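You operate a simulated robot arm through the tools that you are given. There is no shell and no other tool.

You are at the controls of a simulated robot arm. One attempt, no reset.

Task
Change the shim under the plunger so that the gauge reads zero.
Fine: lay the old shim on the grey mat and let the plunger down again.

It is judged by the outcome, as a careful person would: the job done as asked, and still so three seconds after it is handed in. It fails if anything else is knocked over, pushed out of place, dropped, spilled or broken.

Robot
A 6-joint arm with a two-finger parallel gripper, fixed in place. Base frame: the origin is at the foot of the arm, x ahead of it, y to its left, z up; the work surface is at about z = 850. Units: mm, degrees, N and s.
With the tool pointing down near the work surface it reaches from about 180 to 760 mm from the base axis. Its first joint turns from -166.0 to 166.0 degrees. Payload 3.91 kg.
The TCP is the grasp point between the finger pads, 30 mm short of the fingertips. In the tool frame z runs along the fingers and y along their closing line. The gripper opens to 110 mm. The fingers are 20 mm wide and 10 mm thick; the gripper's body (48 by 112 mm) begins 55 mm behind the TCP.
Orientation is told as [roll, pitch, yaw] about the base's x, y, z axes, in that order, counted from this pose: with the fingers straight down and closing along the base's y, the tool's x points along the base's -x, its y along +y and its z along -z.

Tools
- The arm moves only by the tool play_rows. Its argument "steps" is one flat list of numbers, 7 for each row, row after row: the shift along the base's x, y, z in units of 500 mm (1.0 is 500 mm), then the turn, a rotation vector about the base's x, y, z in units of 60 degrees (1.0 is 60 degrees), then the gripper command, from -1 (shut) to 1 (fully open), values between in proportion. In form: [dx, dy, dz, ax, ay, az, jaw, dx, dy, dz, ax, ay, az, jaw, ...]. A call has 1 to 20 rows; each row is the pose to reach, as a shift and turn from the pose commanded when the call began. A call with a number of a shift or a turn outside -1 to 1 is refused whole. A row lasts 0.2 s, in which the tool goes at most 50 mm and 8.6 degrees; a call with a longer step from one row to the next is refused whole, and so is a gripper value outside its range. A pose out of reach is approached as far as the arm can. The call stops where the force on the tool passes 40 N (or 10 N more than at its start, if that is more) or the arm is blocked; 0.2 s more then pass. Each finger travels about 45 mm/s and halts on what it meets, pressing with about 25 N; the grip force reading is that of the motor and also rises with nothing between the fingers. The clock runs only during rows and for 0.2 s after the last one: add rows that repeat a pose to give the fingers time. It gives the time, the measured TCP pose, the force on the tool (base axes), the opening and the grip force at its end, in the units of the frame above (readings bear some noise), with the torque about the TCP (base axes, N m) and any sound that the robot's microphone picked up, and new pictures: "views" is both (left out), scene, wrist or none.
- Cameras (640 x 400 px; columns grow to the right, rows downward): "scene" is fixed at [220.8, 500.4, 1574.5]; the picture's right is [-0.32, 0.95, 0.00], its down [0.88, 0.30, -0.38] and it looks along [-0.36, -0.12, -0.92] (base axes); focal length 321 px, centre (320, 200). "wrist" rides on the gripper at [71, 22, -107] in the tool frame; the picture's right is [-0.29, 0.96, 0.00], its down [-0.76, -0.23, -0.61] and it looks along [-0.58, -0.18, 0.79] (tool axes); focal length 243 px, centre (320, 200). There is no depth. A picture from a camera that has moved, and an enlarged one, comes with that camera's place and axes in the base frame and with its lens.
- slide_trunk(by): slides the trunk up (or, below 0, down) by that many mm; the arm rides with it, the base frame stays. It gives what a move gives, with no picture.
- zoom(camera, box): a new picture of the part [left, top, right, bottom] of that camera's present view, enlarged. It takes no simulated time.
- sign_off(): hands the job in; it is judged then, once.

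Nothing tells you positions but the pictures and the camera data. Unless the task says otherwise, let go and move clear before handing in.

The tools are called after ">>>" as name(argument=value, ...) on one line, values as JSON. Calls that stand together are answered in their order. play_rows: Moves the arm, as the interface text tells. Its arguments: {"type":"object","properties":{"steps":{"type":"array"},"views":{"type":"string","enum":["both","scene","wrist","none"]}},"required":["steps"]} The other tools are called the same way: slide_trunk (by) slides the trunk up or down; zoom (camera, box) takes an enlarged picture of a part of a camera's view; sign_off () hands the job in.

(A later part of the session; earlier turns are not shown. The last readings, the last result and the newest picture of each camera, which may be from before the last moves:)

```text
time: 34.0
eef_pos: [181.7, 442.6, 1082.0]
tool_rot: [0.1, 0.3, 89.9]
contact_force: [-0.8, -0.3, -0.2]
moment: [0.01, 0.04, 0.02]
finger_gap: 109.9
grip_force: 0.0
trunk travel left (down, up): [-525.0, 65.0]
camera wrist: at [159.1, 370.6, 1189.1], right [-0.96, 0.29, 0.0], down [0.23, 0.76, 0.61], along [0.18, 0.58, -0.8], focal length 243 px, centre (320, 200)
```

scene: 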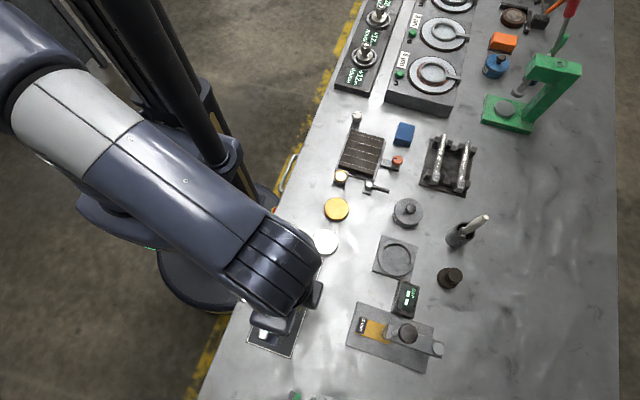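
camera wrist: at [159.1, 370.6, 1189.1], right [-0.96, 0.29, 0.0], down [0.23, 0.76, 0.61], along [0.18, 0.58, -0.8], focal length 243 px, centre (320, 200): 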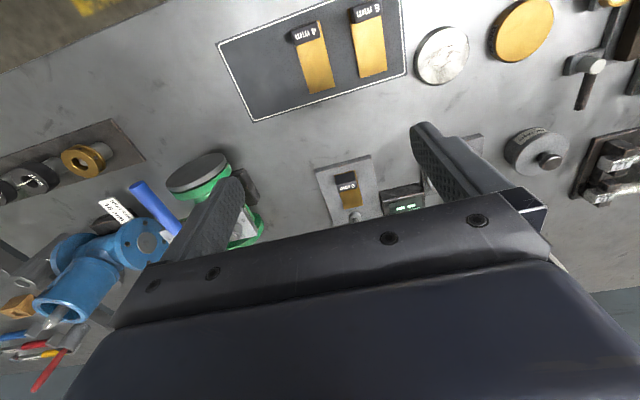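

The view shows the mat, fixture and a green stand well to the +x side. Now I tilt the tool 30° so the fingers point outward and down, and move to a stand-off short of the shim tab.

>>> play_rows(steps=[0, 0.02, -0.03, 0.1, 0, 0, 0.5, 0, 0.05, -0.07, 0.2, 0, 0, 0.2, 0, 0.08, -0.11, 0.3, 0, 0, 0.1, 0, 0.11, -0.15, 0.4, 0, 0, 0.1, 0, 0.135, -0.184, 0.5, 0, 0, 0.1, 0, 0.135, -0.184, 0.5, 0, 0, 0.1], views="both")

>>> zoom(camera="wrist", box=[220, 60, 440, 210])

```text
time: 35.4
eef_pos: [180.4, 508.8, 990.2]
tool_rot: [0.0, -29.9, 89.9]
contact_force: [-0.3, -0.3, -0.3]
moment: [-0.01, 0.0, 0.0]
finger_gap: 60.5
grip_force: 0.0
trunk travel left (down, up): [-525.0, 65.0]
camera wrist: at [159.0, 394.5, 1048.2], right [-0.96, 0.25, 0.14], down [0.23, 0.36, 0.91], along [0.18, 0.9, -0.4], focal length 243 px, centre (320, 200)
```

scene: 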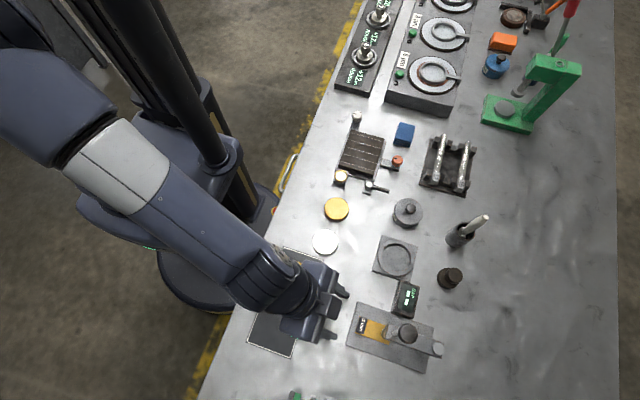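
wrist: 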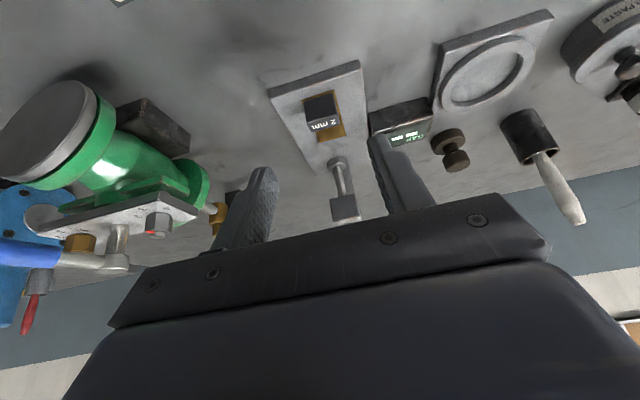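

```text
2.67 times, centred on (330, 135) of wrist
camera zoom: at [159.0, 394.5, 1048.2], right [-0.96, 0.25, 0.14], down [0.23, 0.36, 0.91], along [0.18, 0.9, -0.4], focal length 647 px, centre (293, 373)
```

zoom: 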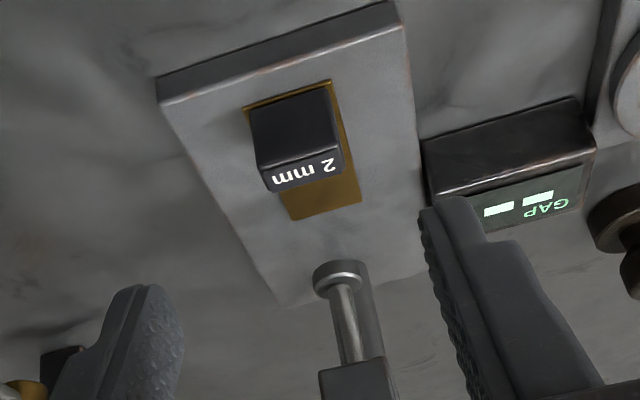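

From this view the tab is about x 166–194, y 567–581, z 866–896, right along the tool's axis. I'll advance straight along the tool axis until the fingers straddle the tab, tips a few mm above the shim.

>>> play_rows(steps=[-0.001, 0.025, -0.042, 0, 0, 0, 0.1, -0.002, 0.05, -0.085, 0, 0, 0, 0.1, -0.002, 0.075, -0.125, 0, 0, 0, 0.1, -0.002, 0.092, -0.155, 0, 0, 0, 0.1, -0.002, 0.106, -0.178, 0, 0, 0, 0.1, -0.002, 0.106, -0.178, 0, 0, 0, 0.1], views="both")

>>> zoom(camera="wrist", box=[220, 80, 440, 230])

```text
time: 36.8
eef_pos: [179.5, 562.8, 899.4]
tool_rot: [0.1, -29.8, 89.9]
contact_force: [0.4, 0.7, -0.9]
moment: [0.0, 0.02, 0.03]
finger_gap: 60.5
grip_force: 0.0
trunk travel left (down, up): [-525.0, 65.0]
camera wrist: at [157.4, 446.6, 957.6], right [-0.96, 0.25, 0.14], down [0.23, 0.36, 0.91], along [0.18, 0.9, -0.4], focal length 243 px, centre (320, 200)
```

scene: 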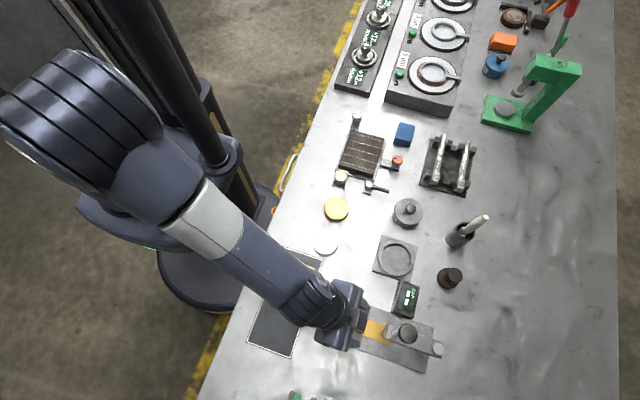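
wrist: 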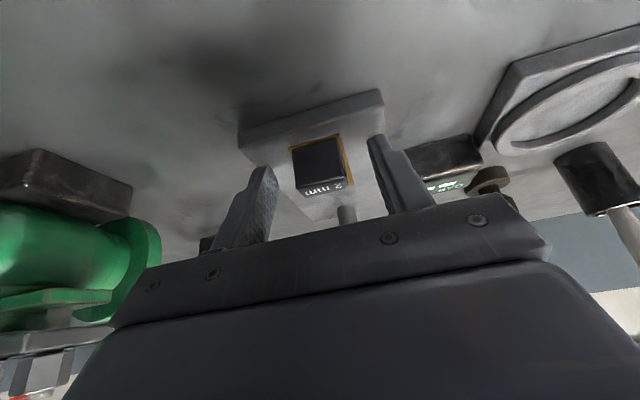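

```text
2.67 times, centred on (330, 155) of wrist
camera zoom: at [157.4, 446.6, 957.6], right [-0.96, 0.25, 0.14], down [0.23, 0.36, 0.91], along [0.18, 0.9, -0.4], focal length 647 px, centre (293, 320)
```

zoom: 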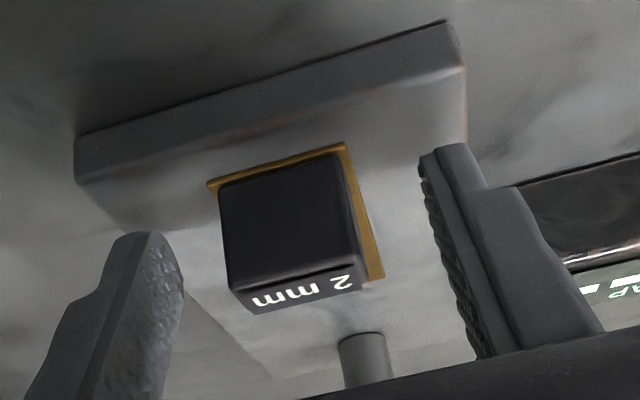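

The tab is centred between the fingers and the tips are just above the shim surface. Closing on the tab now.

>>> play_rows(steps=[0, 0, 0, 0, 0, 0, -0.2, 0, 0, 0, 0, 0, 0, -0.6, 0, 0, 0, 0, 0, 0, -1, 0, 0, 0, 0, 0, 0, -1, 0, 0, 0, 0, 0, 0, -1], views="wrist")

```text
time: 38.0
eef_pos: [179.1, 561.7, 900.4]
tool_rot: [0.0, -29.8, 89.9]
contact_force: [0.7, -0.6, 0.2]
moment: [0.0, -0.06, -0.02]
finger_gap: 29.3
grip_force: 24.8
trunk travel left (down, up): [-525.0, 65.0]
camera wrist: at [157.4, 446.4, 957.8], right [-0.96, 0.25, 0.14], down [0.23, 0.36, 0.91], along [0.18, 0.9, -0.4], focal length 243 px, centre (320, 200)
```

wrist: 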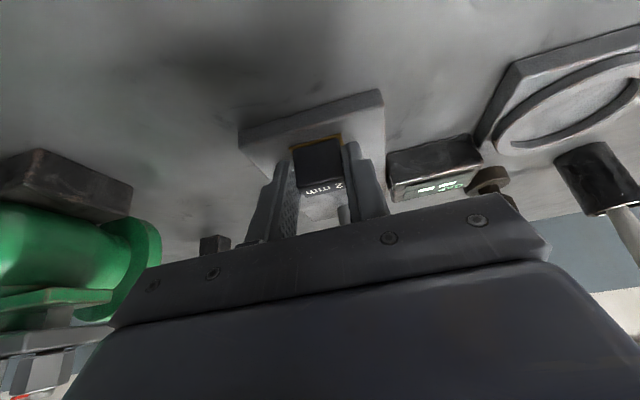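

Gripped at about 28–29 mm. I'll lift the shim a few millimetres straight up and then draw it out toward the robot, clear of the plunger.

>>> play_rows(steps=[0, 0, 0.004, 0, 0, 0, -1, 0, 0, 0.01, 0, 0, 0, -1, 0, 0, 0.016, 0, 0, 0, -1, 0, 0, 0.02, 0, 0, 0, -1, 0, 0, 0.02, 0, 0, 0, -1], views="wrist")

>>> zoom(camera="wrist", box=[220, 80, 440, 230])

```text
time: 39.2
eef_pos: [179.1, 562.3, 911.9]
tool_rot: [0.1, -29.7, 89.9]
contact_force: [0.5, -0.1, 0.0]
moment: [-0.02, -0.03, 0.0]
finger_gap: 29.1
grip_force: 24.8
trunk travel left (down, up): [-525.0, 65.0]
camera wrist: at [157.8, 446.9, 968.6], right [-0.96, 0.25, 0.14], down [0.23, 0.36, 0.91], along [0.18, 0.9, -0.4], focal length 243 px, centre (320, 200)
```

wrist: 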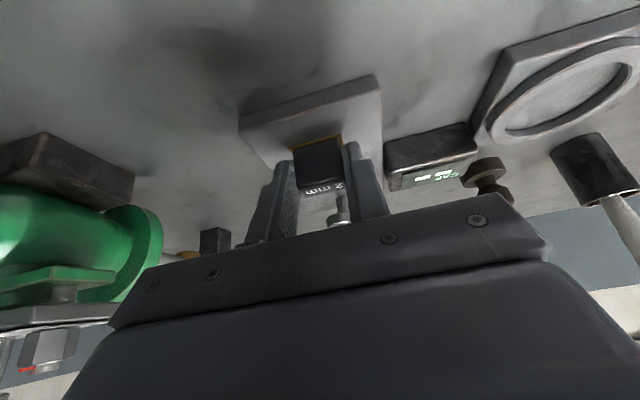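

```text
2.67 times, centred on (330, 155) of wrist
camera zoom: at [157.8, 446.9, 968.6], right [-0.96, 0.25, 0.14], down [0.23, 0.36, 0.91], along [0.18, 0.9, -0.4], focal length 647 px, centre (293, 320)
```

zoom: 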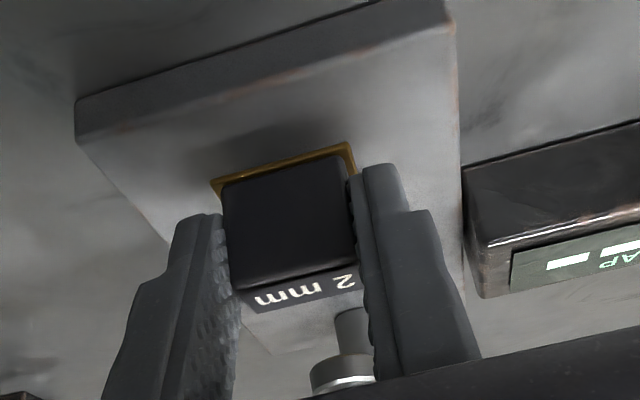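

The shim lifted cleanly with the grip holding. Now I pull it straight back out from under the plunger, then raise it and carry it over the empty part of the grey mat.

>>> play_rows(steps=[0, -0.03, 0, 0, 0, 0, -1, 0, -0.07, 0, 0, 0, 0, -1, 0, -0.11, 0, 0, 0, 0, -1, 0, -0.15, 0, 0, 0, 0, -1, 0, -0.19, 0.01, 0, 0, 0, -1, 0.02, -0.23, 0.05, 0, 0, 0, -1, 0.05, -0.27, 0.08, 0, 0, 0, -1, 0.08, -0.31, 0.1, 0, 0, 0, -1, 0.11, -0.35, 0.1, 0, 0, 0, -1, 0.121, -0.383, 0.1, 0, 0, 0, -1, 0.121, -0.383, 0.1, 0, 0, 0, -1], views="both")

>>> zoom(camera="scene", box=[230, 230, 450, 390])

```text
time: 41.6
eef_pos: [241.3, 370.3, 960.9]
tool_rot: [0.0, -29.7, 90.0]
contact_force: [-0.7, -0.1, -0.7]
moment: [0.0, -0.03, 0.03]
finger_gap: 28.9
grip_force: 24.7
trunk travel left (down, up): [-525.0, 65.0]
camera wrist: at [219.5, 255.4, 1018.4], right [-0.96, 0.25, 0.14], down [0.23, 0.36, 0.91], along [0.18, 0.9, -0.4], focal length 243 px, centre (320, 200)
```

scene: 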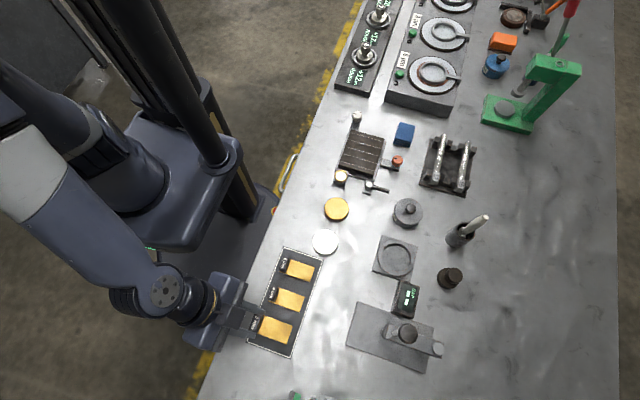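
wrist: 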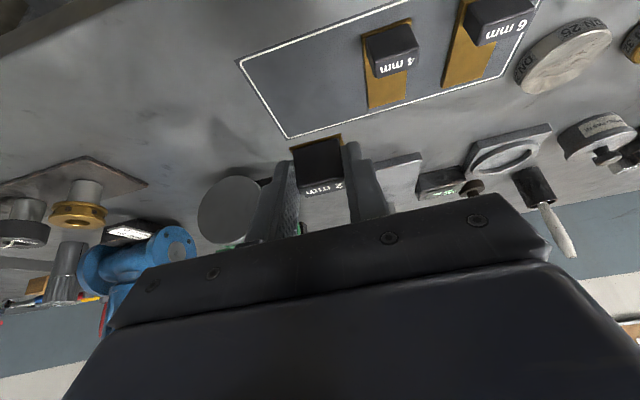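

```text
2.50 times, centred on (340, 310) of scene
camera zoom: at [220.8, 500.4, 1574.5], right [-0.32, 0.95, 0.0], down [0.88, 0.3, -0.38], along [-0.36, -0.12, -0.92], focal length 804 px, centre (270, -75)
```

zoom: 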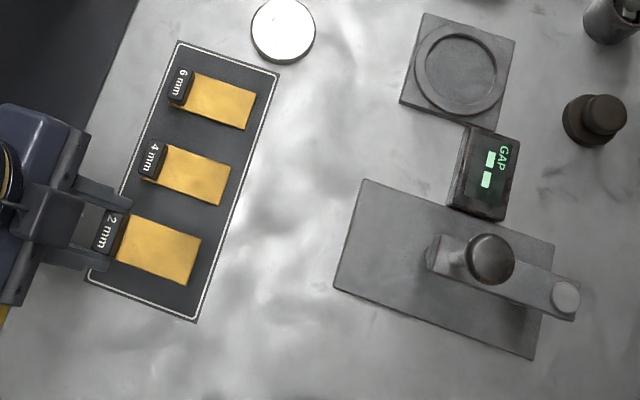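

The 2 mm shim is held over the free slot of the mat, well inside its border. I'll lower it, slowing for the last centimetre.

>>> play_rows(steps=[0, 0, -0.04, 0, 0, 0, -1, 0, 0, -0.08, 0, 0, 0, -1, 0, 0, -0.11, 0, 0, 0, -1, 0, 0, -0.125, 0, 0, 0, -1, 0, 0, -0.13, 0, 0, 0, -1, 0, 0, -0.13, 0, 0, 0, -1], views="wrist")

>>> zoom(camera="scene", box=[230, 230, 340, 370])

```text
time: 43.0
eef_pos: [241.2, 371.6, 895.3]
tool_rot: [0.1, -29.8, 89.9]
contact_force: [0.2, 0.0, 0.0]
moment: [0.0, -0.01, 0.03]
finger_gap: 29.0
grip_force: 24.7
trunk travel left (down, up): [-525.0, 65.0]
camera wrist: at [218.7, 255.5, 952.7], right [-0.96, 0.25, 0.14], down [0.23, 0.36, 0.91], along [0.18, 0.9, -0.4], focal length 243 px, centre (320, 200)
```

wrist: 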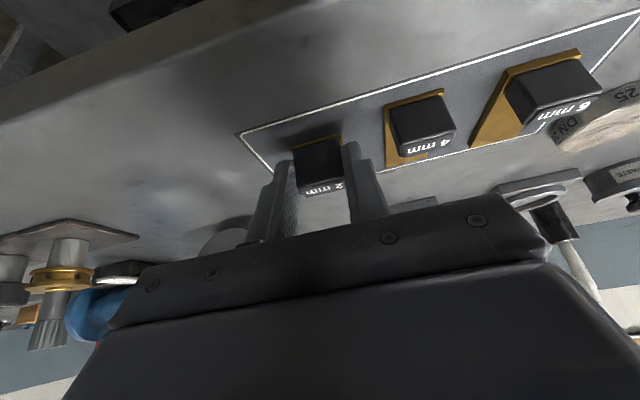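

```text
2.86 times, centred on (285, 300) of scene
camera zoom: at [220.8, 500.4, 1574.5], right [-0.32, 0.95, 0.0], down [0.88, 0.3, -0.38], along [-0.36, -0.12, -0.92], focal length 918 px, centre (420, -86)
```

zoom: 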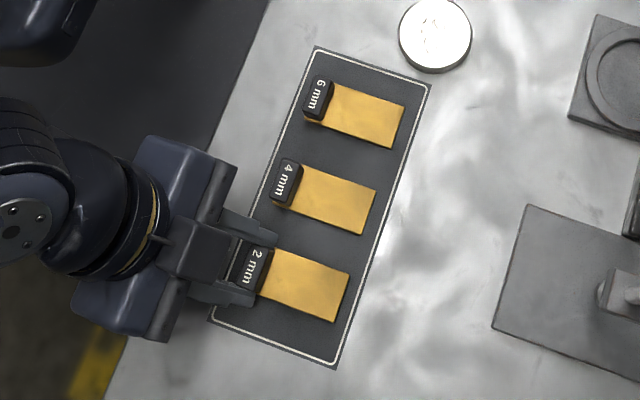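

>>> play_rows(steps=[0, 0, -0.004, 0, 0, 0, -1, 0, 0, -0.008, 0, 0, 0, -1, 0, 0, -0.01, 0, 0, 0, -1, 0, 0, -0.01, 0, 0, 0, -1], views="none")

>>> play_rows(steps=[0, 0, -0.002, 0, 0, 0, -1, 0, 0, -0.003, 0, 0, 0, -1, 0, 0, -0.003, 0, 0, 0, -1], views="none")

```text
time: 44.0
eef_pos: [240.6, 371.2, 889.7]
tool_rot: [-0.1, -29.7, 89.9]
contact_force: [0.1, 0.4, -0.2]
moment: [0.0, 0.01, -0.01]
finger_gap: 29.1
grip_force: 24.7
trunk travel left (down, up): [-525.0, 65.0]
```

```text
time: 44.8
eef_pos: [240.2, 371.5, 888.8]
tool_rot: [-0.1, -29.8, 89.9]
contact_force: [-0.8, 0.4, 0.0]
moment: [-0.01, -0.01, 0.01]
finger_gap: 29.1
grip_force: 25.2
trunk travel left (down, up): [-525.0, 65.0]
```

>>> play_rows(steps=[0, 0, -0.002, 0, 0, 0, -1, 0, 0, -0.002, 0, 0, 0, -1], views="none")

>>> zoom(camera="wrist", box=[230, 90, 400, 220])

```text
time: 45.4
eef_pos: [239.8, 370.1, 888.6]
tool_rot: [0.1, -29.8, 89.9]
contact_force: [0.7, 0.2, -0.9]
moment: [-0.02, 0.01, -0.03]
finger_gap: 29.1
grip_force: 24.8
trunk travel left (down, up): [-525.0, 65.0]
```

```text
3.08 times, centred on (315, 155) of wrist
camera zoom: at [218.2, 255.6, 945.9], right [-0.96, 0.25, 0.14], down [0.23, 0.36, 0.91], along [0.18, 0.9, -0.4], focal length 746 px, centre (335, 338)
```

zoom: 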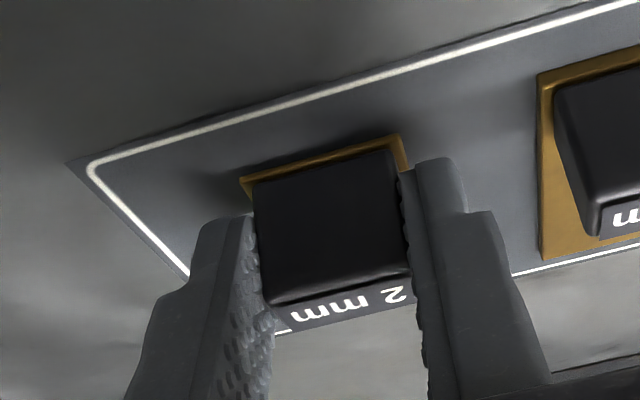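

>>> play_rows(steps=[0, 0, -0.001, 0, 0, 0, -1, 0, 0, -0.002, 0, 0, 0, -1, 0, 0, -0.002, 0, 0, 0, -1], views="none")

>>> play_rows(steps=[0, 0, -0.001, 0, 0, 0, -1, 0, 0, -0.002, 0, 0, 0, -1, 0, 0, -0.002, 0, 0, 0, -1], views="none")

>>> zoom(camera="wrist", box=[230, 90, 400, 220])

```text
time: 46.2
eef_pos: [241.1, 371.0, 888.1]
tool_rot: [0.0, -29.8, 90.0]
contact_force: [-0.4, 0.2, -0.4]
moment: [0.01, 0.04, 0.0]
finger_gap: 29.1
grip_force: 24.8
trunk travel left (down, up): [-525.0, 65.0]
```

```text
time: 47.0
eef_pos: [239.6, 370.6, 885.9]
tool_rot: [-0.1, -29.8, 90.0]
contact_force: [0.8, 0.3, -1.3]
moment: [-0.04, 0.05, -0.01]
finger_gap: 28.7
grip_force: 25.6
trunk travel left (down, up): [-525.0, 65.0]
```

```text
3.08 times, centred on (315, 155) of wrist
camera zoom: at [218.2, 255.6, 944.1], right [-0.96, 0.25, 0.14], down [0.23, 0.36, 0.91], along [0.18, 0.9, -0.4], focal length 746 px, centre (335, 338)
```

zoom: 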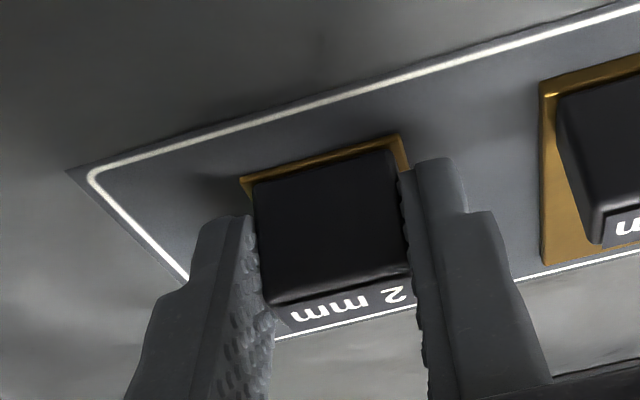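

>>> play_rows(steps=[0, 0, -0.001, 0, 0, 0, -1, 0, 0, -0.002, 0, 0, 0, -1, 0, 0, -0.002, 0, 0, 0, -1], views="none")

>>> play_rows(steps=[0, 0, -0.001, 0, 0, 0, -1, 0, 0, -0.002, 0, 0, 0, -1, 0, 0, -0.002, 0, 0, 0, -1], views="none")

>>> zoom(camera="wrist", box=[230, 90, 400, 220])

```text
time: 47.8
eef_pos: [241.3, 370.2, 885.3]
tool_rot: [0.0, -30.0, 89.9]
contact_force: [-1.6, 1.3, 11.3]
moment: [0.19, -0.14, 0.05]
finger_gap: 28.9
grip_force: 24.8
trunk travel left (down, up): [-525.0, 65.0]
```

```text
time: 48.6
eef_pos: [241.1, 371.2, 884.7]
tool_rot: [-0.1, -30.0, 90.0]
contact_force: [0.2, 2.8, 25.5]
moment: [0.41, -0.11, -0.02]
finger_gap: 29.0
grip_force: 25.1
trunk travel left (down, up): [-525.0, 65.0]
```

```text
3.08 times, centred on (315, 155) of wrist
camera zoom: at [218.2, 255.0, 942.1], right [-0.96, 0.25, 0.14], down [0.23, 0.35, 0.91], along [0.18, 0.9, -0.4], focal length 746 px, centre (335, 338)
```

zoom: 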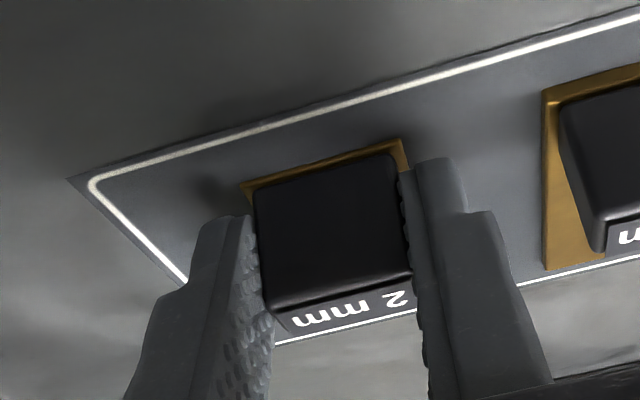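

The shim touched the mat and I'm pressing about 25 N, so I'll ease up slightly to unload it, then open the fingers.

>>> play_rows(steps=[0, 0, 0.002, 0, 0, 0, -1, 0, 0, 0.003, 0, 0, 0, -1, 0, 0, 0.003, 0, 0, 0, -1], views="none")

```text
time: 49.4
eef_pos: [240.3, 368.9, 885.1]
tool_rot: [0.0, -29.7, 89.9]
contact_force: [1.4, 1.9, 6.8]
moment: [0.37, -0.13, 0.02]
finger_gap: 29.1
grip_force: 24.9
trunk travel left (down, up): [-525.0, 65.0]
```

>>> play_rows(steps=[0, 0, 0.001, 0, 0, 0, -1, 0, 0, 0.001, 0, 0, 0, -0.4, 0, 0, 0.001, 0, 0, 0, -0.2, 0, 0, 0.001, 0, 0, 0, -0.1, 0, 0, 0.001, 0, 0, 0, -0.1], views="wrist")

>>> zoom(camera="wrist", box=[230, 90, 400, 220])

```text
time: 50.6
eef_pos: [240.6, 370.2, 886.0]
tool_rot: [0.1, -29.9, 90.0]
contact_force: [0.5, -0.7, 1.0]
moment: [0.05, -0.02, -0.02]
finger_gap: 49.8
grip_force: 0.0
trunk travel left (down, up): [-525.0, 65.0]
camera wrist: at [218.3, 255.4, 944.1], right [-0.96, 0.25, 0.14], down [0.23, 0.36, 0.91], along [0.18, 0.9, -0.4], focal length 243 px, centre (320, 200)
```

wrist: 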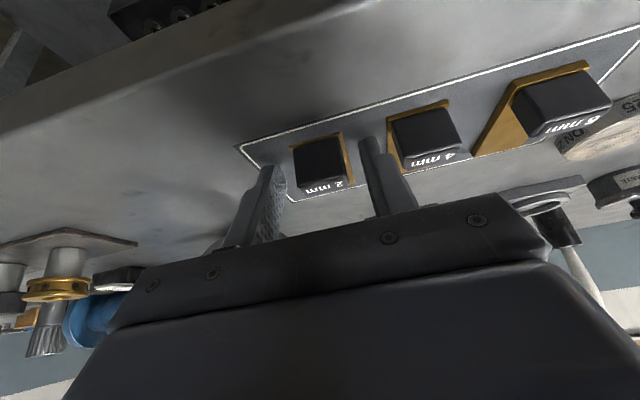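

```text
3.08 times, centred on (315, 155) of wrist
camera zoom: at [218.3, 255.4, 944.1], right [-0.96, 0.25, 0.14], down [0.23, 0.36, 0.91], along [0.18, 0.9, -0.4], focal length 746 px, centre (335, 338)
```

zoom: 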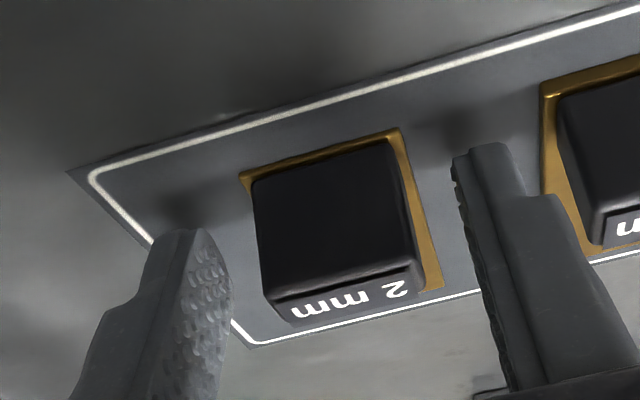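

The 2 mm shim is resting on the mat and released. I'll back off along the tool axis and line up with the 4 mm shim's tab.

>>> play_rows(steps=[0, -0.02, 0.035, 0, 0, 0, -0.1, 0, -0.045, 0.078, 0, 0, 0, -0.1, 0, -0.07, 0.12, 0, 0, 0, -0.1, -0.06, -0.07, 0.12, 0, 0, 0, 0.1, -0.122, -0.07, 0.12, 0, 0, 0, 0.1, -0.122, -0.07, 0.12, 0, 0, 0, 0.1], views="both")

>>> zoom(camera="wrist", box=[220, 60, 440, 210])

>>> zoom(camera="scene", box=[230, 230, 340, 370])

```text
time: 52.0
eef_pos: [180.2, 336.7, 946.7]
tool_rot: [0.0, -29.8, 89.9]
contact_force: [0.7, 0.0, -0.4]
moment: [-0.02, -0.01, 0.04]
finger_gap: 60.5
grip_force: 0.1
trunk travel left (down, up): [-525.0, 65.0]
camera wrist: at [158.4, 220.9, 1004.8], right [-0.96, 0.25, 0.14], down [0.23, 0.36, 0.91], along [0.18, 0.9, -0.4], focal length 243 px, centre (320, 200)
```

scene: 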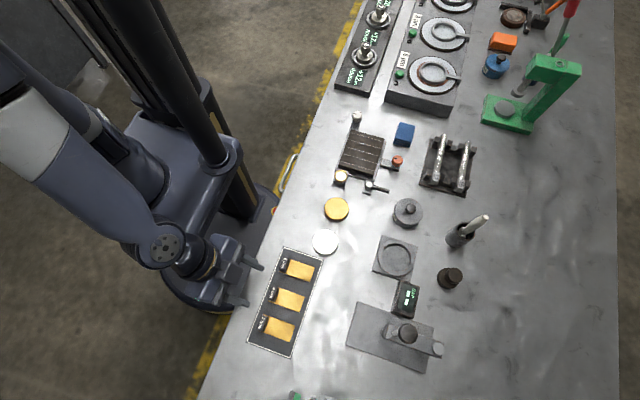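
wrist: 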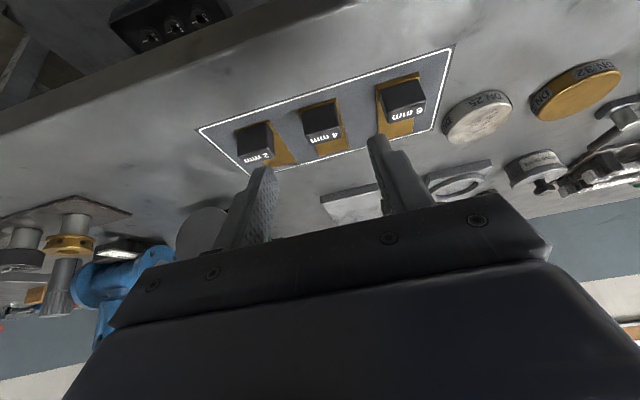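

```text
2.67 times, centred on (330, 135) of wrist
camera zoom: at [158.4, 220.9, 1004.8], right [-0.96, 0.25, 0.14], down [0.23, 0.36, 0.91], along [0.18, 0.9, -0.4], focal length 647 px, centre (293, 373)
```

zoom: 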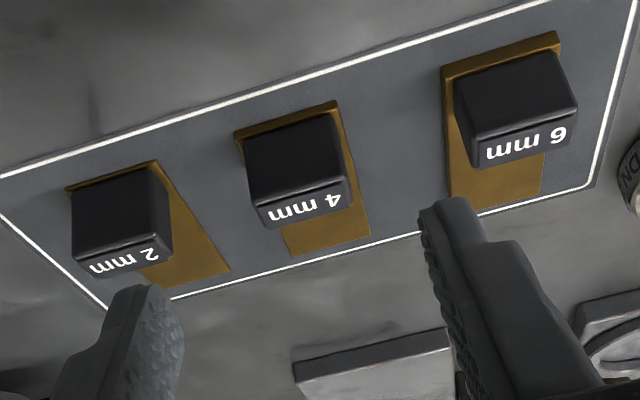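

```text
2.86 times, centred on (285, 300) of scene
camera zoom: at [220.8, 500.4, 1574.5], right [-0.32, 0.95, 0.0], down [0.88, 0.3, -0.38], along [-0.36, -0.12, -0.92], focal length 918 px, centre (420, -86)
```

zoom: 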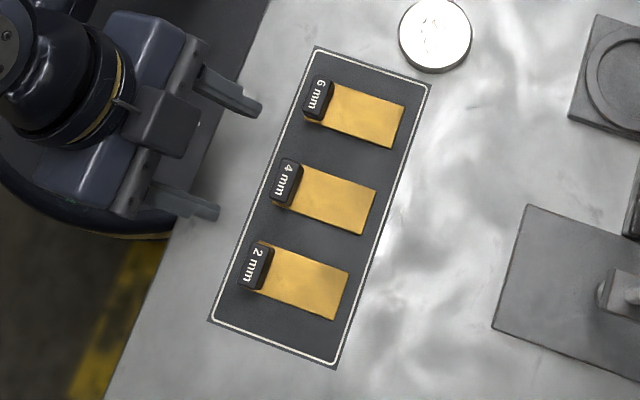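

The 2 mm shim lies flat on the mat beside the others. The 4 mm tab is at about x 180, its shim's near end at y ≈ 372; I'll advance along the tool axis to straddle it.

>>> play_rows(steps=[-0.001, 0.016, -0.029, 0, 0, 0, 0.1, -0.0018, 0.032, -0.058, 0, 0, 0, 0.1, -0.0018, 0.047, -0.087, 0, 0, 0, 0.1, -0.0018, 0.057, -0.106, 0, 0, 0, 0.1, -0.0018, 0.0634, -0.1172, 0, 0, 0, 0.1, -0.0018, 0.0634, -0.1172, 0, 0, 0, 0.1], views="both")

>>> zoom(camera="wrist", box=[220, 80, 440, 230])

```text
time: 53.4
eef_pos: [179.4, 367.0, 887.1]
tool_rot: [0.0, -29.8, 89.9]
contact_force: [-0.6, -1.3, 0.0]
moment: [0.02, -0.02, -0.01]
finger_gap: 60.3
grip_force: 0.0
trunk travel left (down, up): [-525.0, 65.0]
camera wrist: at [156.9, 252.1, 944.8], right [-0.96, 0.25, 0.14], down [0.23, 0.36, 0.91], along [0.18, 0.9, -0.4], focal length 243 px, centre (320, 200)
```

scene: 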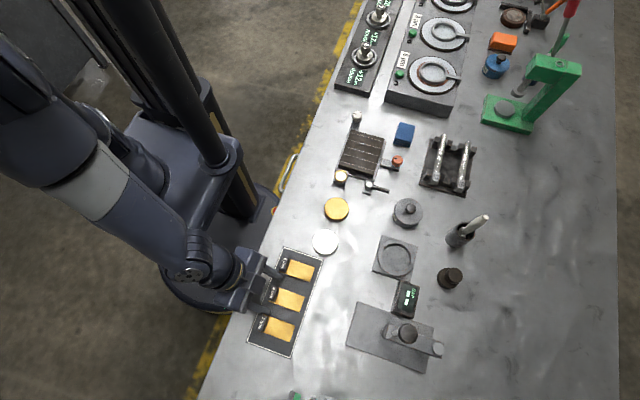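
wrist: 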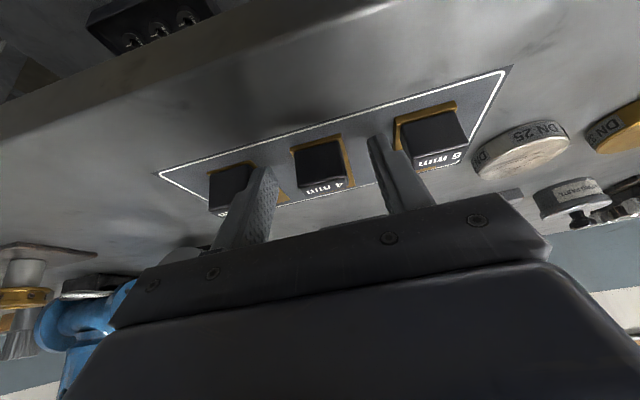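

```text
2.67 times, centred on (330, 155) of wrist
camera zoom: at [156.9, 252.1, 944.8], right [-0.96, 0.25, 0.14], down [0.23, 0.36, 0.91], along [0.18, 0.9, -0.4], focal length 647 px, centre (293, 320)
```

zoom: 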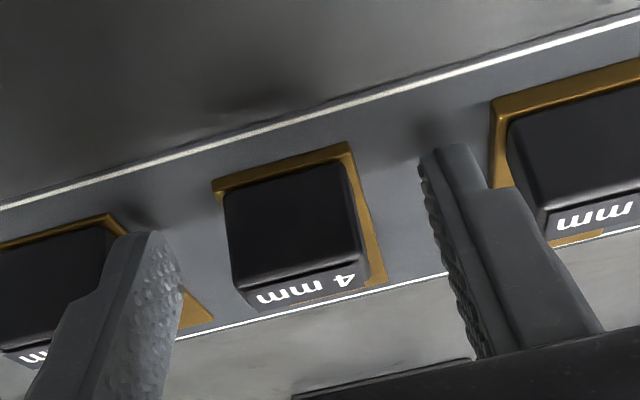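

The 4 mm tab sits between the fingers with about 1 mm of offset. I'll correct that, raise a hair for tip clearance, and close.

>>> play_rows(steps=[-0.002, 0, 0.002, 0, 0, 0, 0.1, -0.002, 0, 0.002, 0, 0, 0, -0.2, -0.002, 0, 0.002, 0, 0, 0, -0.6, -0.002, 0, 0.002, 0, 0, 0, -1, -0.002, 0, 0.002, 0, 0, 0, -1, -0.002, 0, 0.002, 0, 0, 0, -1], views="wrist")

>>> zoom(camera="wrist", box=[220, 80, 440, 230])

```text
time: 54.8
eef_pos: [178.4, 365.9, 887.6]
tool_rot: [0.0, -29.8, 90.0]
contact_force: [-0.7, -0.4, 0.4]
moment: [0.01, -0.03, -0.01]
finger_gap: 29.5
grip_force: 25.0
trunk travel left (down, up): [-525.0, 65.0]
camera wrist: at [155.8, 252.0, 946.3], right [-0.96, 0.25, 0.14], down [0.23, 0.36, 0.91], along [0.18, 0.9, -0.4], focal length 243 px, centre (320, 200)
```

wrist: 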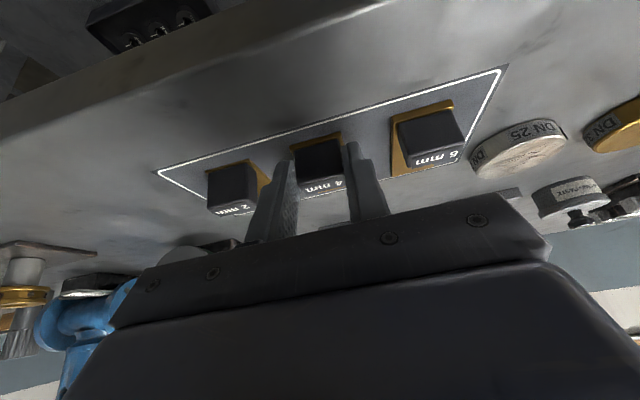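

```text
2.67 times, centred on (330, 155) of wrist
camera zoom: at [155.8, 252.0, 946.3], right [-0.96, 0.25, 0.14], down [0.23, 0.36, 0.91], along [0.18, 0.9, -0.4], focal length 647 px, centre (293, 320)
```

zoom: 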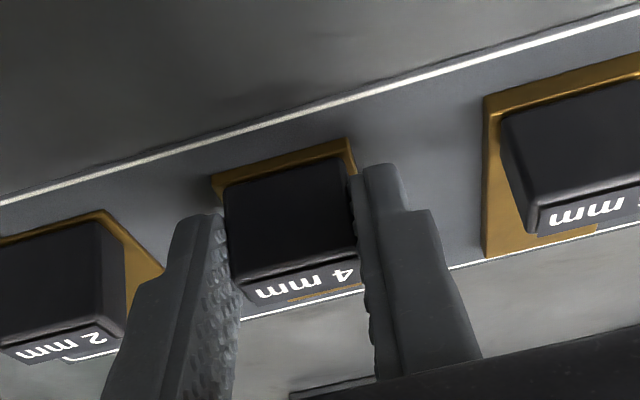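

The 4 mm shim is gripped the same way as the old one. I'll lift it and carry it level to the fixture, sliding it in under the raised plunger foot with clearance above and below.

>>> play_rows(steps=[0, 0, 0.015, 0, 0, 0, -1, 0, 0, 0.04, 0, 0, 0, -1, 0.001, 0.02, 0.058, 0, 0, 0, -1, 0.002, 0.07, 0.058, 0, 0, 0, -1, 0.003, 0.12, 0.058, 0, 0, 0, -1, 0.003, 0.17, 0.058, 0, 0, 0, -1, 0.003, 0.22, 0.058, 0, 0, 0, -1, 0.003, 0.26, 0.058, 0, 0, 0, -1, 0.003, 0.26, 0.058, 0, 0, 0, -1], views="both")

>>> zoom(camera="wrist", box=[220, 80, 440, 230])

>>> zoom(camera="scene", box=[230, 230, 450, 390])

```text
time: 56.8
eef_pos: [179.7, 496.5, 918.0]
tool_rot: [0.0, -29.8, 90.0]
contact_force: [-0.5, -0.1, -0.9]
moment: [-0.01, -0.02, -0.01]
finger_gap: 29.2
grip_force: 25.2
trunk travel left (down, up): [-525.0, 65.0]
camera wrist: at [156.8, 381.2, 975.6], right [-0.96, 0.25, 0.14], down [0.23, 0.36, 0.91], along [0.18, 0.9, -0.4], focal length 243 px, centre (320, 200)
```

scene: 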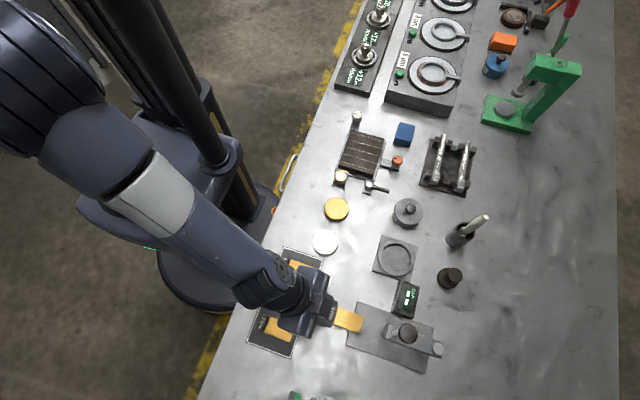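
wrist: 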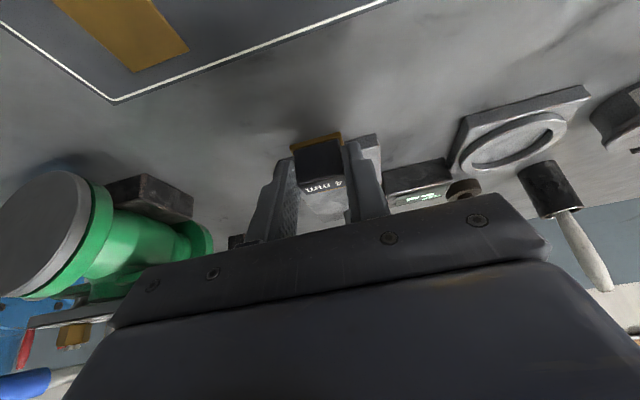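

```text
2.67 times, centred on (330, 155) of wrist
camera zoom: at [156.8, 381.2, 975.6], right [-0.96, 0.25, 0.14], down [0.23, 0.36, 0.91], along [0.18, 0.9, -0.4], focal length 647 px, centre (293, 320)
```

zoom: 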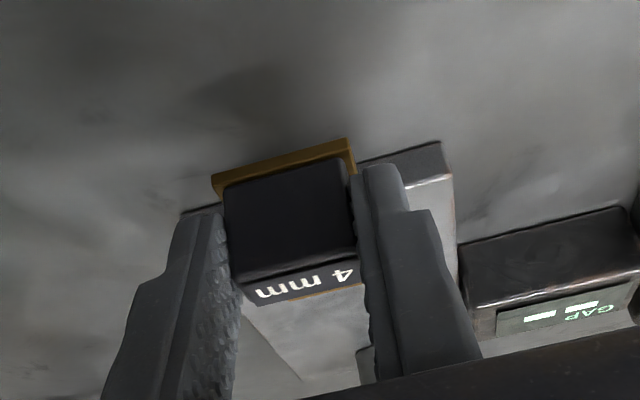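

```text
2.50 times, centred on (340, 310) of scene
camera zoom: at [220.8, 500.4, 1574.5], right [-0.32, 0.95, 0.0], down [0.88, 0.3, -0.38], along [-0.36, -0.12, -0.92], focal length 804 px, centre (270, -75)
```

zoom: 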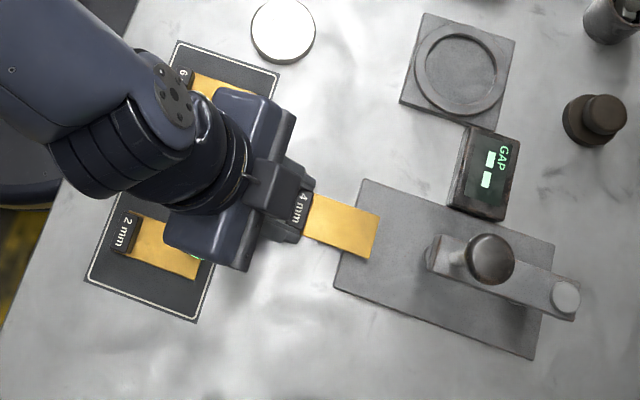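

The shim is level and in line with the plate, and the foot is still raised. I slide it in the remaining 65 mm.

>>> play_rows(steps=[0.001, 0.025, 0, 0, 0, 0, -1, 0.001, 0.055, 0, 0, 0, 0, -1, 0.001, 0.085, 0, 0, 0, 0, -1, 0.001, 0.11, 0, 0, 0, 0, -1, 0.001, 0.131, 0, 0, 0, 0, -1, 0.001, 0.131, -0.01, 0, 0, 0, -1, 0.001, 0.131, -0.02, 0, 0, 0, -1, 0.001, 0.131, -0.02, 0, 0, 0, -1], views="both")

>>> zoom(camera="wrist", box=[220, 80, 440, 230])

>>> zoom(camera="scene", box=[330, 270, 460, 380])

```text
time: 58.6
eef_pos: [180.1, 562.0, 907.4]
tool_rot: [0.1, -29.8, 90.0]
contact_force: [0.3, -0.1, -0.5]
moment: [0.01, 0.01, 0.0]
finger_gap: 29.2
grip_force: 24.9
trunk travel left (down, up): [-525.0, 65.0]
camera wrist: at [157.9, 447.5, 965.0], right [-0.96, 0.25, 0.14], down [0.23, 0.36, 0.91], along [0.18, 0.9, -0.4], focal length 243 px, centre (320, 200)
```

scene: 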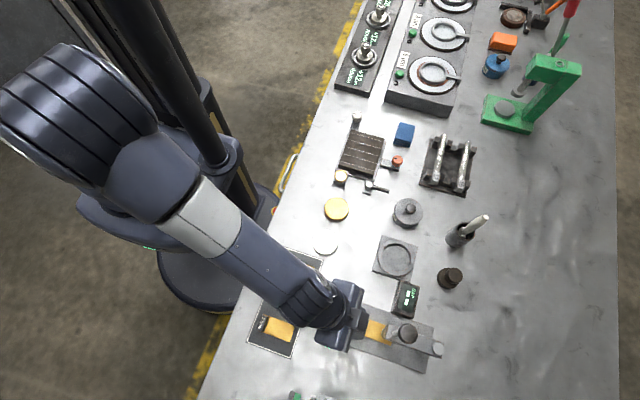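
wrist: 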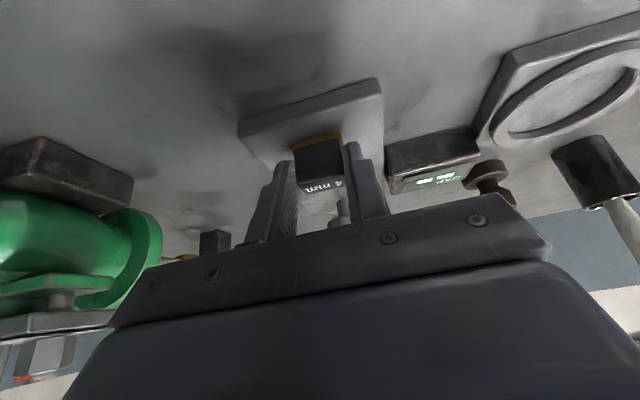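

```text
2.67 times, centred on (330, 155) of wrist
camera zoom: at [157.9, 447.5, 965.0], right [-0.96, 0.25, 0.14], down [0.23, 0.36, 0.91], along [0.18, 0.9, -0.4], focal length 647 px, centre (293, 320)
```

zoom: 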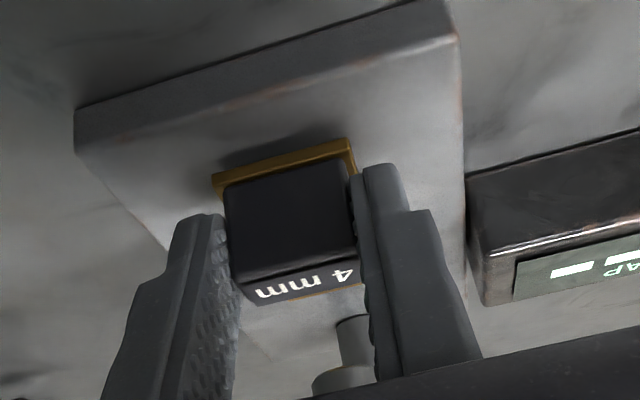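

```text
3.64 times, centred on (395, 325) of scene
camera zoom: at [220.8, 500.4, 1574.5], right [-0.32, 0.95, 0.0], down [0.88, 0.3, -0.38], along [-0.36, -0.12, -0.92], focal length 1169 px, centre (47, -254)
```

zoom: 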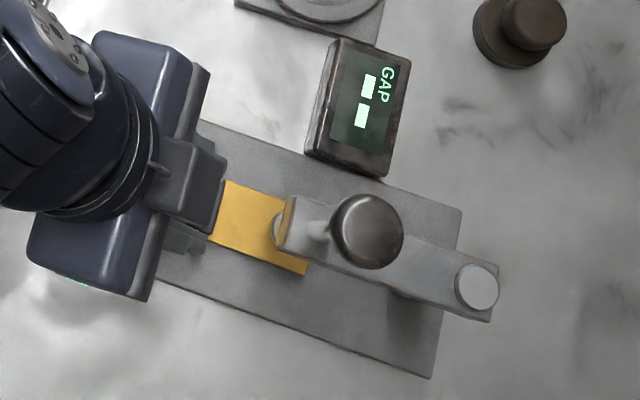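

>>> play_rows(steps=[-0.001, -0.0015, -0.003, 0, 0, 0, -1, -0.001, -0.0015, -0.005, 0, 0, 0, -1, -0.001, -0.0015, -0.005, 0, 0, 0, -1], views="none")

```text
time: 59.4
eef_pos: [179.7, 562.0, 905.3]
tool_rot: [0.0, -29.8, 89.9]
contact_force: [0.7, 0.4, -0.8]
moment: [-0.03, 0.01, -0.02]
finger_gap: 29.4
grip_force: 25.0
trunk travel left (down, up): [-525.0, 65.0]
```

>>> play_rows(steps=[0, 0, -0.001, 0, 0, 0, -1, 0, 0, -0.002, 0, 0, 0, -1, 0, 0, -0.002, 0, 0, 0, -1], views="none")

```text
time: 60.2
eef_pos: [179.6, 561.4, 904.9]
tool_rot: [0.0, -29.8, 89.9]
contact_force: [-0.2, -0.1, -2.2]
moment: [-0.02, 0.03, -0.02]
finger_gap: 29.4
grip_force: 25.5
trunk travel left (down, up): [-525.0, 65.0]
```

>>> play_rows(steps=[0, 0, -0.001, 0, 0, 0, -1, 0, 0, -0.002, 0, 0, 0, -1, 0, 0, -0.002, 0, 0, 0, -1], views="none")

>>> zoom(camera="wrist", box=[220, 80, 440, 230])

```text
time: 61.0
eef_pos: [179.9, 561.5, 903.3]
tool_rot: [-0.1, -29.8, 89.9]
contact_force: [1.1, 0.0, -0.7]
moment: [0.0, 0.01, 0.0]
finger_gap: 29.0
grip_force: 25.2
trunk travel left (down, up): [-525.0, 65.0]
```

```text
2.67 times, centred on (330, 155) of wrist
camera zoom: at [157.3, 446.9, 960.4], right [-0.96, 0.25, 0.14], down [0.23, 0.36, 0.91], along [0.18, 0.9, -0.4], focal length 647 px, centre (293, 320)
```

zoom: 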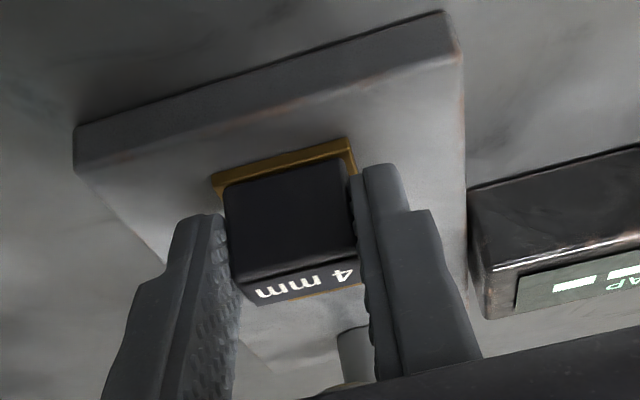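

Nearly seated; I continue in half-millimetre steps until contact shows.

>>> play_rows(steps=[0, 0, -0.001, 0, 0, 0, -1, 0, 0, -0.001, 0, 0, 0, -1], views="none")

```text
time: 61.6
eef_pos: [179.4, 562.3, 903.5]
tool_rot: [0.0, -29.9, 89.9]
contact_force: [-0.8, 0.7, 2.6]
moment: [-0.01, -0.05, 0.03]
finger_gap: 29.3
grip_force: 24.7
trunk travel left (down, up): [-525.0, 65.0]
```

Contact at about 2.6 N: the shim is on the plate. I release it by opening the fingers.

>>> play_rows(steps=[0, 0, -0.0004, 0, 0, 0, -1, 0, 0, -0.0004, 0, 0, 0, -0.4, 0, 0, -0.0002, 0, 0, 0, -0.2, 0, 0, 0.0, 0, 0, 0, 0.0, 0, 0, 0, 0, 0, 0, 0.1, 0, 0, 0, 0, 0, 0, 0.1], views="wrist")

>>> zoom(camera="wrist", box=[220, 80, 440, 230])

```text
time: 63.0
eef_pos: [179.0, 562.4, 903.5]
tool_rot: [0.0, -29.9, 89.9]
contact_force: [-0.1, 0.5, 0.0]
moment: [-0.03, -0.01, 0.05]
finger_gap: 60.4
grip_force: 0.1
trunk travel left (down, up): [-525.0, 65.0]
camera wrist: at [157.2, 447.1, 959.9], right [-0.96, 0.25, 0.14], down [0.23, 0.36, 0.91], along [0.18, 0.9, -0.4], focal length 243 px, centre (320, 200)
```

wrist: 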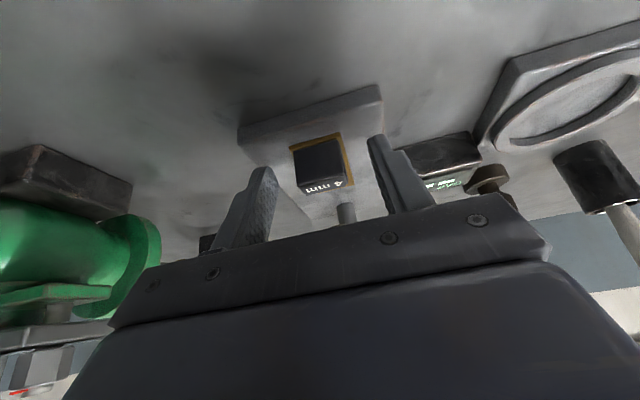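

```text
2.67 times, centred on (330, 155) of wrist
camera zoom: at [157.2, 447.1, 959.9], right [-0.96, 0.25, 0.14], down [0.23, 0.36, 0.91], along [0.18, 0.9, -0.4], focal length 647 px, centre (293, 320)
```

zoom: 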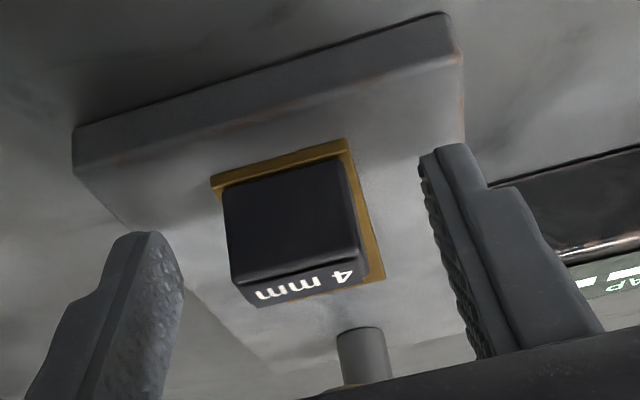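

The 4 mm shim is seated flat where the old one was. I'll back out along the tool axis, straighten the tool to vertical, and go high before returning to the knob.

>>> play_rows(steps=[0, -0.03, 0.052, 0, 0, 0, 0.1, 0, -0.065, 0.112, 0, 0, 0, 0.1, 0, -0.106, 0.18, 0, 0, 0, 0.1, 0, -0.106, 0.25, -0.125, 0, 0, 0.15, 0, -0.106, 0.32, -0.25, 0, 0, 0.2, 0, -0.106, 0.39, -0.375, 0, 0, 0.2, 0, -0.106, 0.45, -0.5, 0, 0, 0.2, 0, -0.106, 0.45, -0.5, 0, 0, 0.2], views="both")

>>> zoom(camera="scene", box=[330, 270, 460, 380])

>>> zoom(camera="wrist", box=[260, 60, 420, 200])

```text
time: 64.8
eef_pos: [178.9, 509.0, 1127.1]
tool_rot: [0.0, 0.3, 90.0]
contact_force: [-0.7, -0.2, 0.0]
moment: [-0.02, 0.01, -0.02]
finger_gap: 66.2
grip_force: 0.1
trunk travel left (down, up): [-525.0, 65.0]
camera wrist: at [156.8, 438.3, 1235.2], right [-0.96, 0.29, 0.0], down [0.23, 0.76, 0.6], along [0.18, 0.58, -0.8], focal length 243 px, centre (320, 200)
```

scene: 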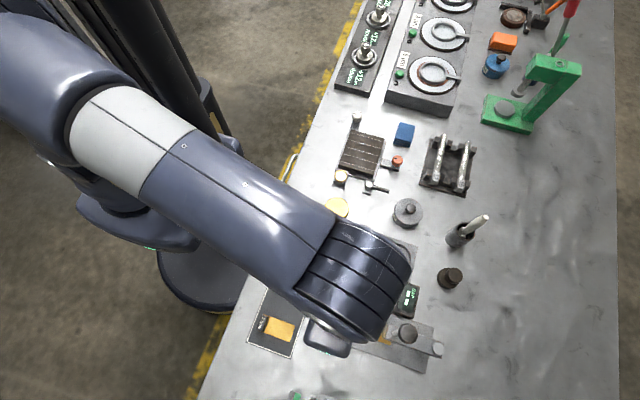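
wrist: 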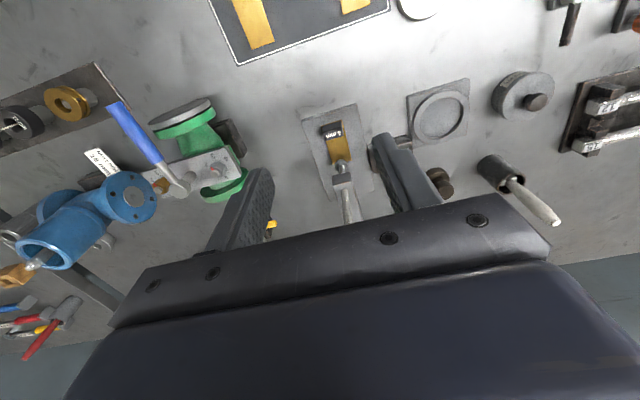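

```text
3.64 times, centred on (395, 325) of scene
camera zoom: at [220.8, 500.4, 1574.5], right [-0.32, 0.95, 0.0], down [0.88, 0.3, -0.38], along [-0.36, -0.12, -0.92], focal length 1169 px, centre (47, -254)
```

zoom: 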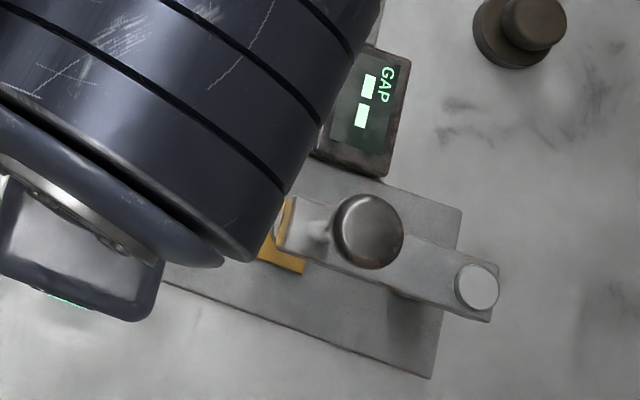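

```text
2.86 times, centred on (340, 130) of wrist
camera zoom: at [156.8, 438.3, 1235.2], right [-0.96, 0.29, 0.0], down [0.23, 0.76, 0.6], along [0.18, 0.58, -0.8], focal length 693 px, centre (263, 400)
```

zoom: 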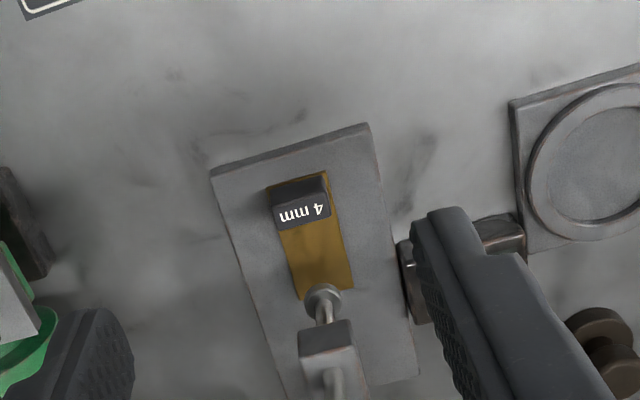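

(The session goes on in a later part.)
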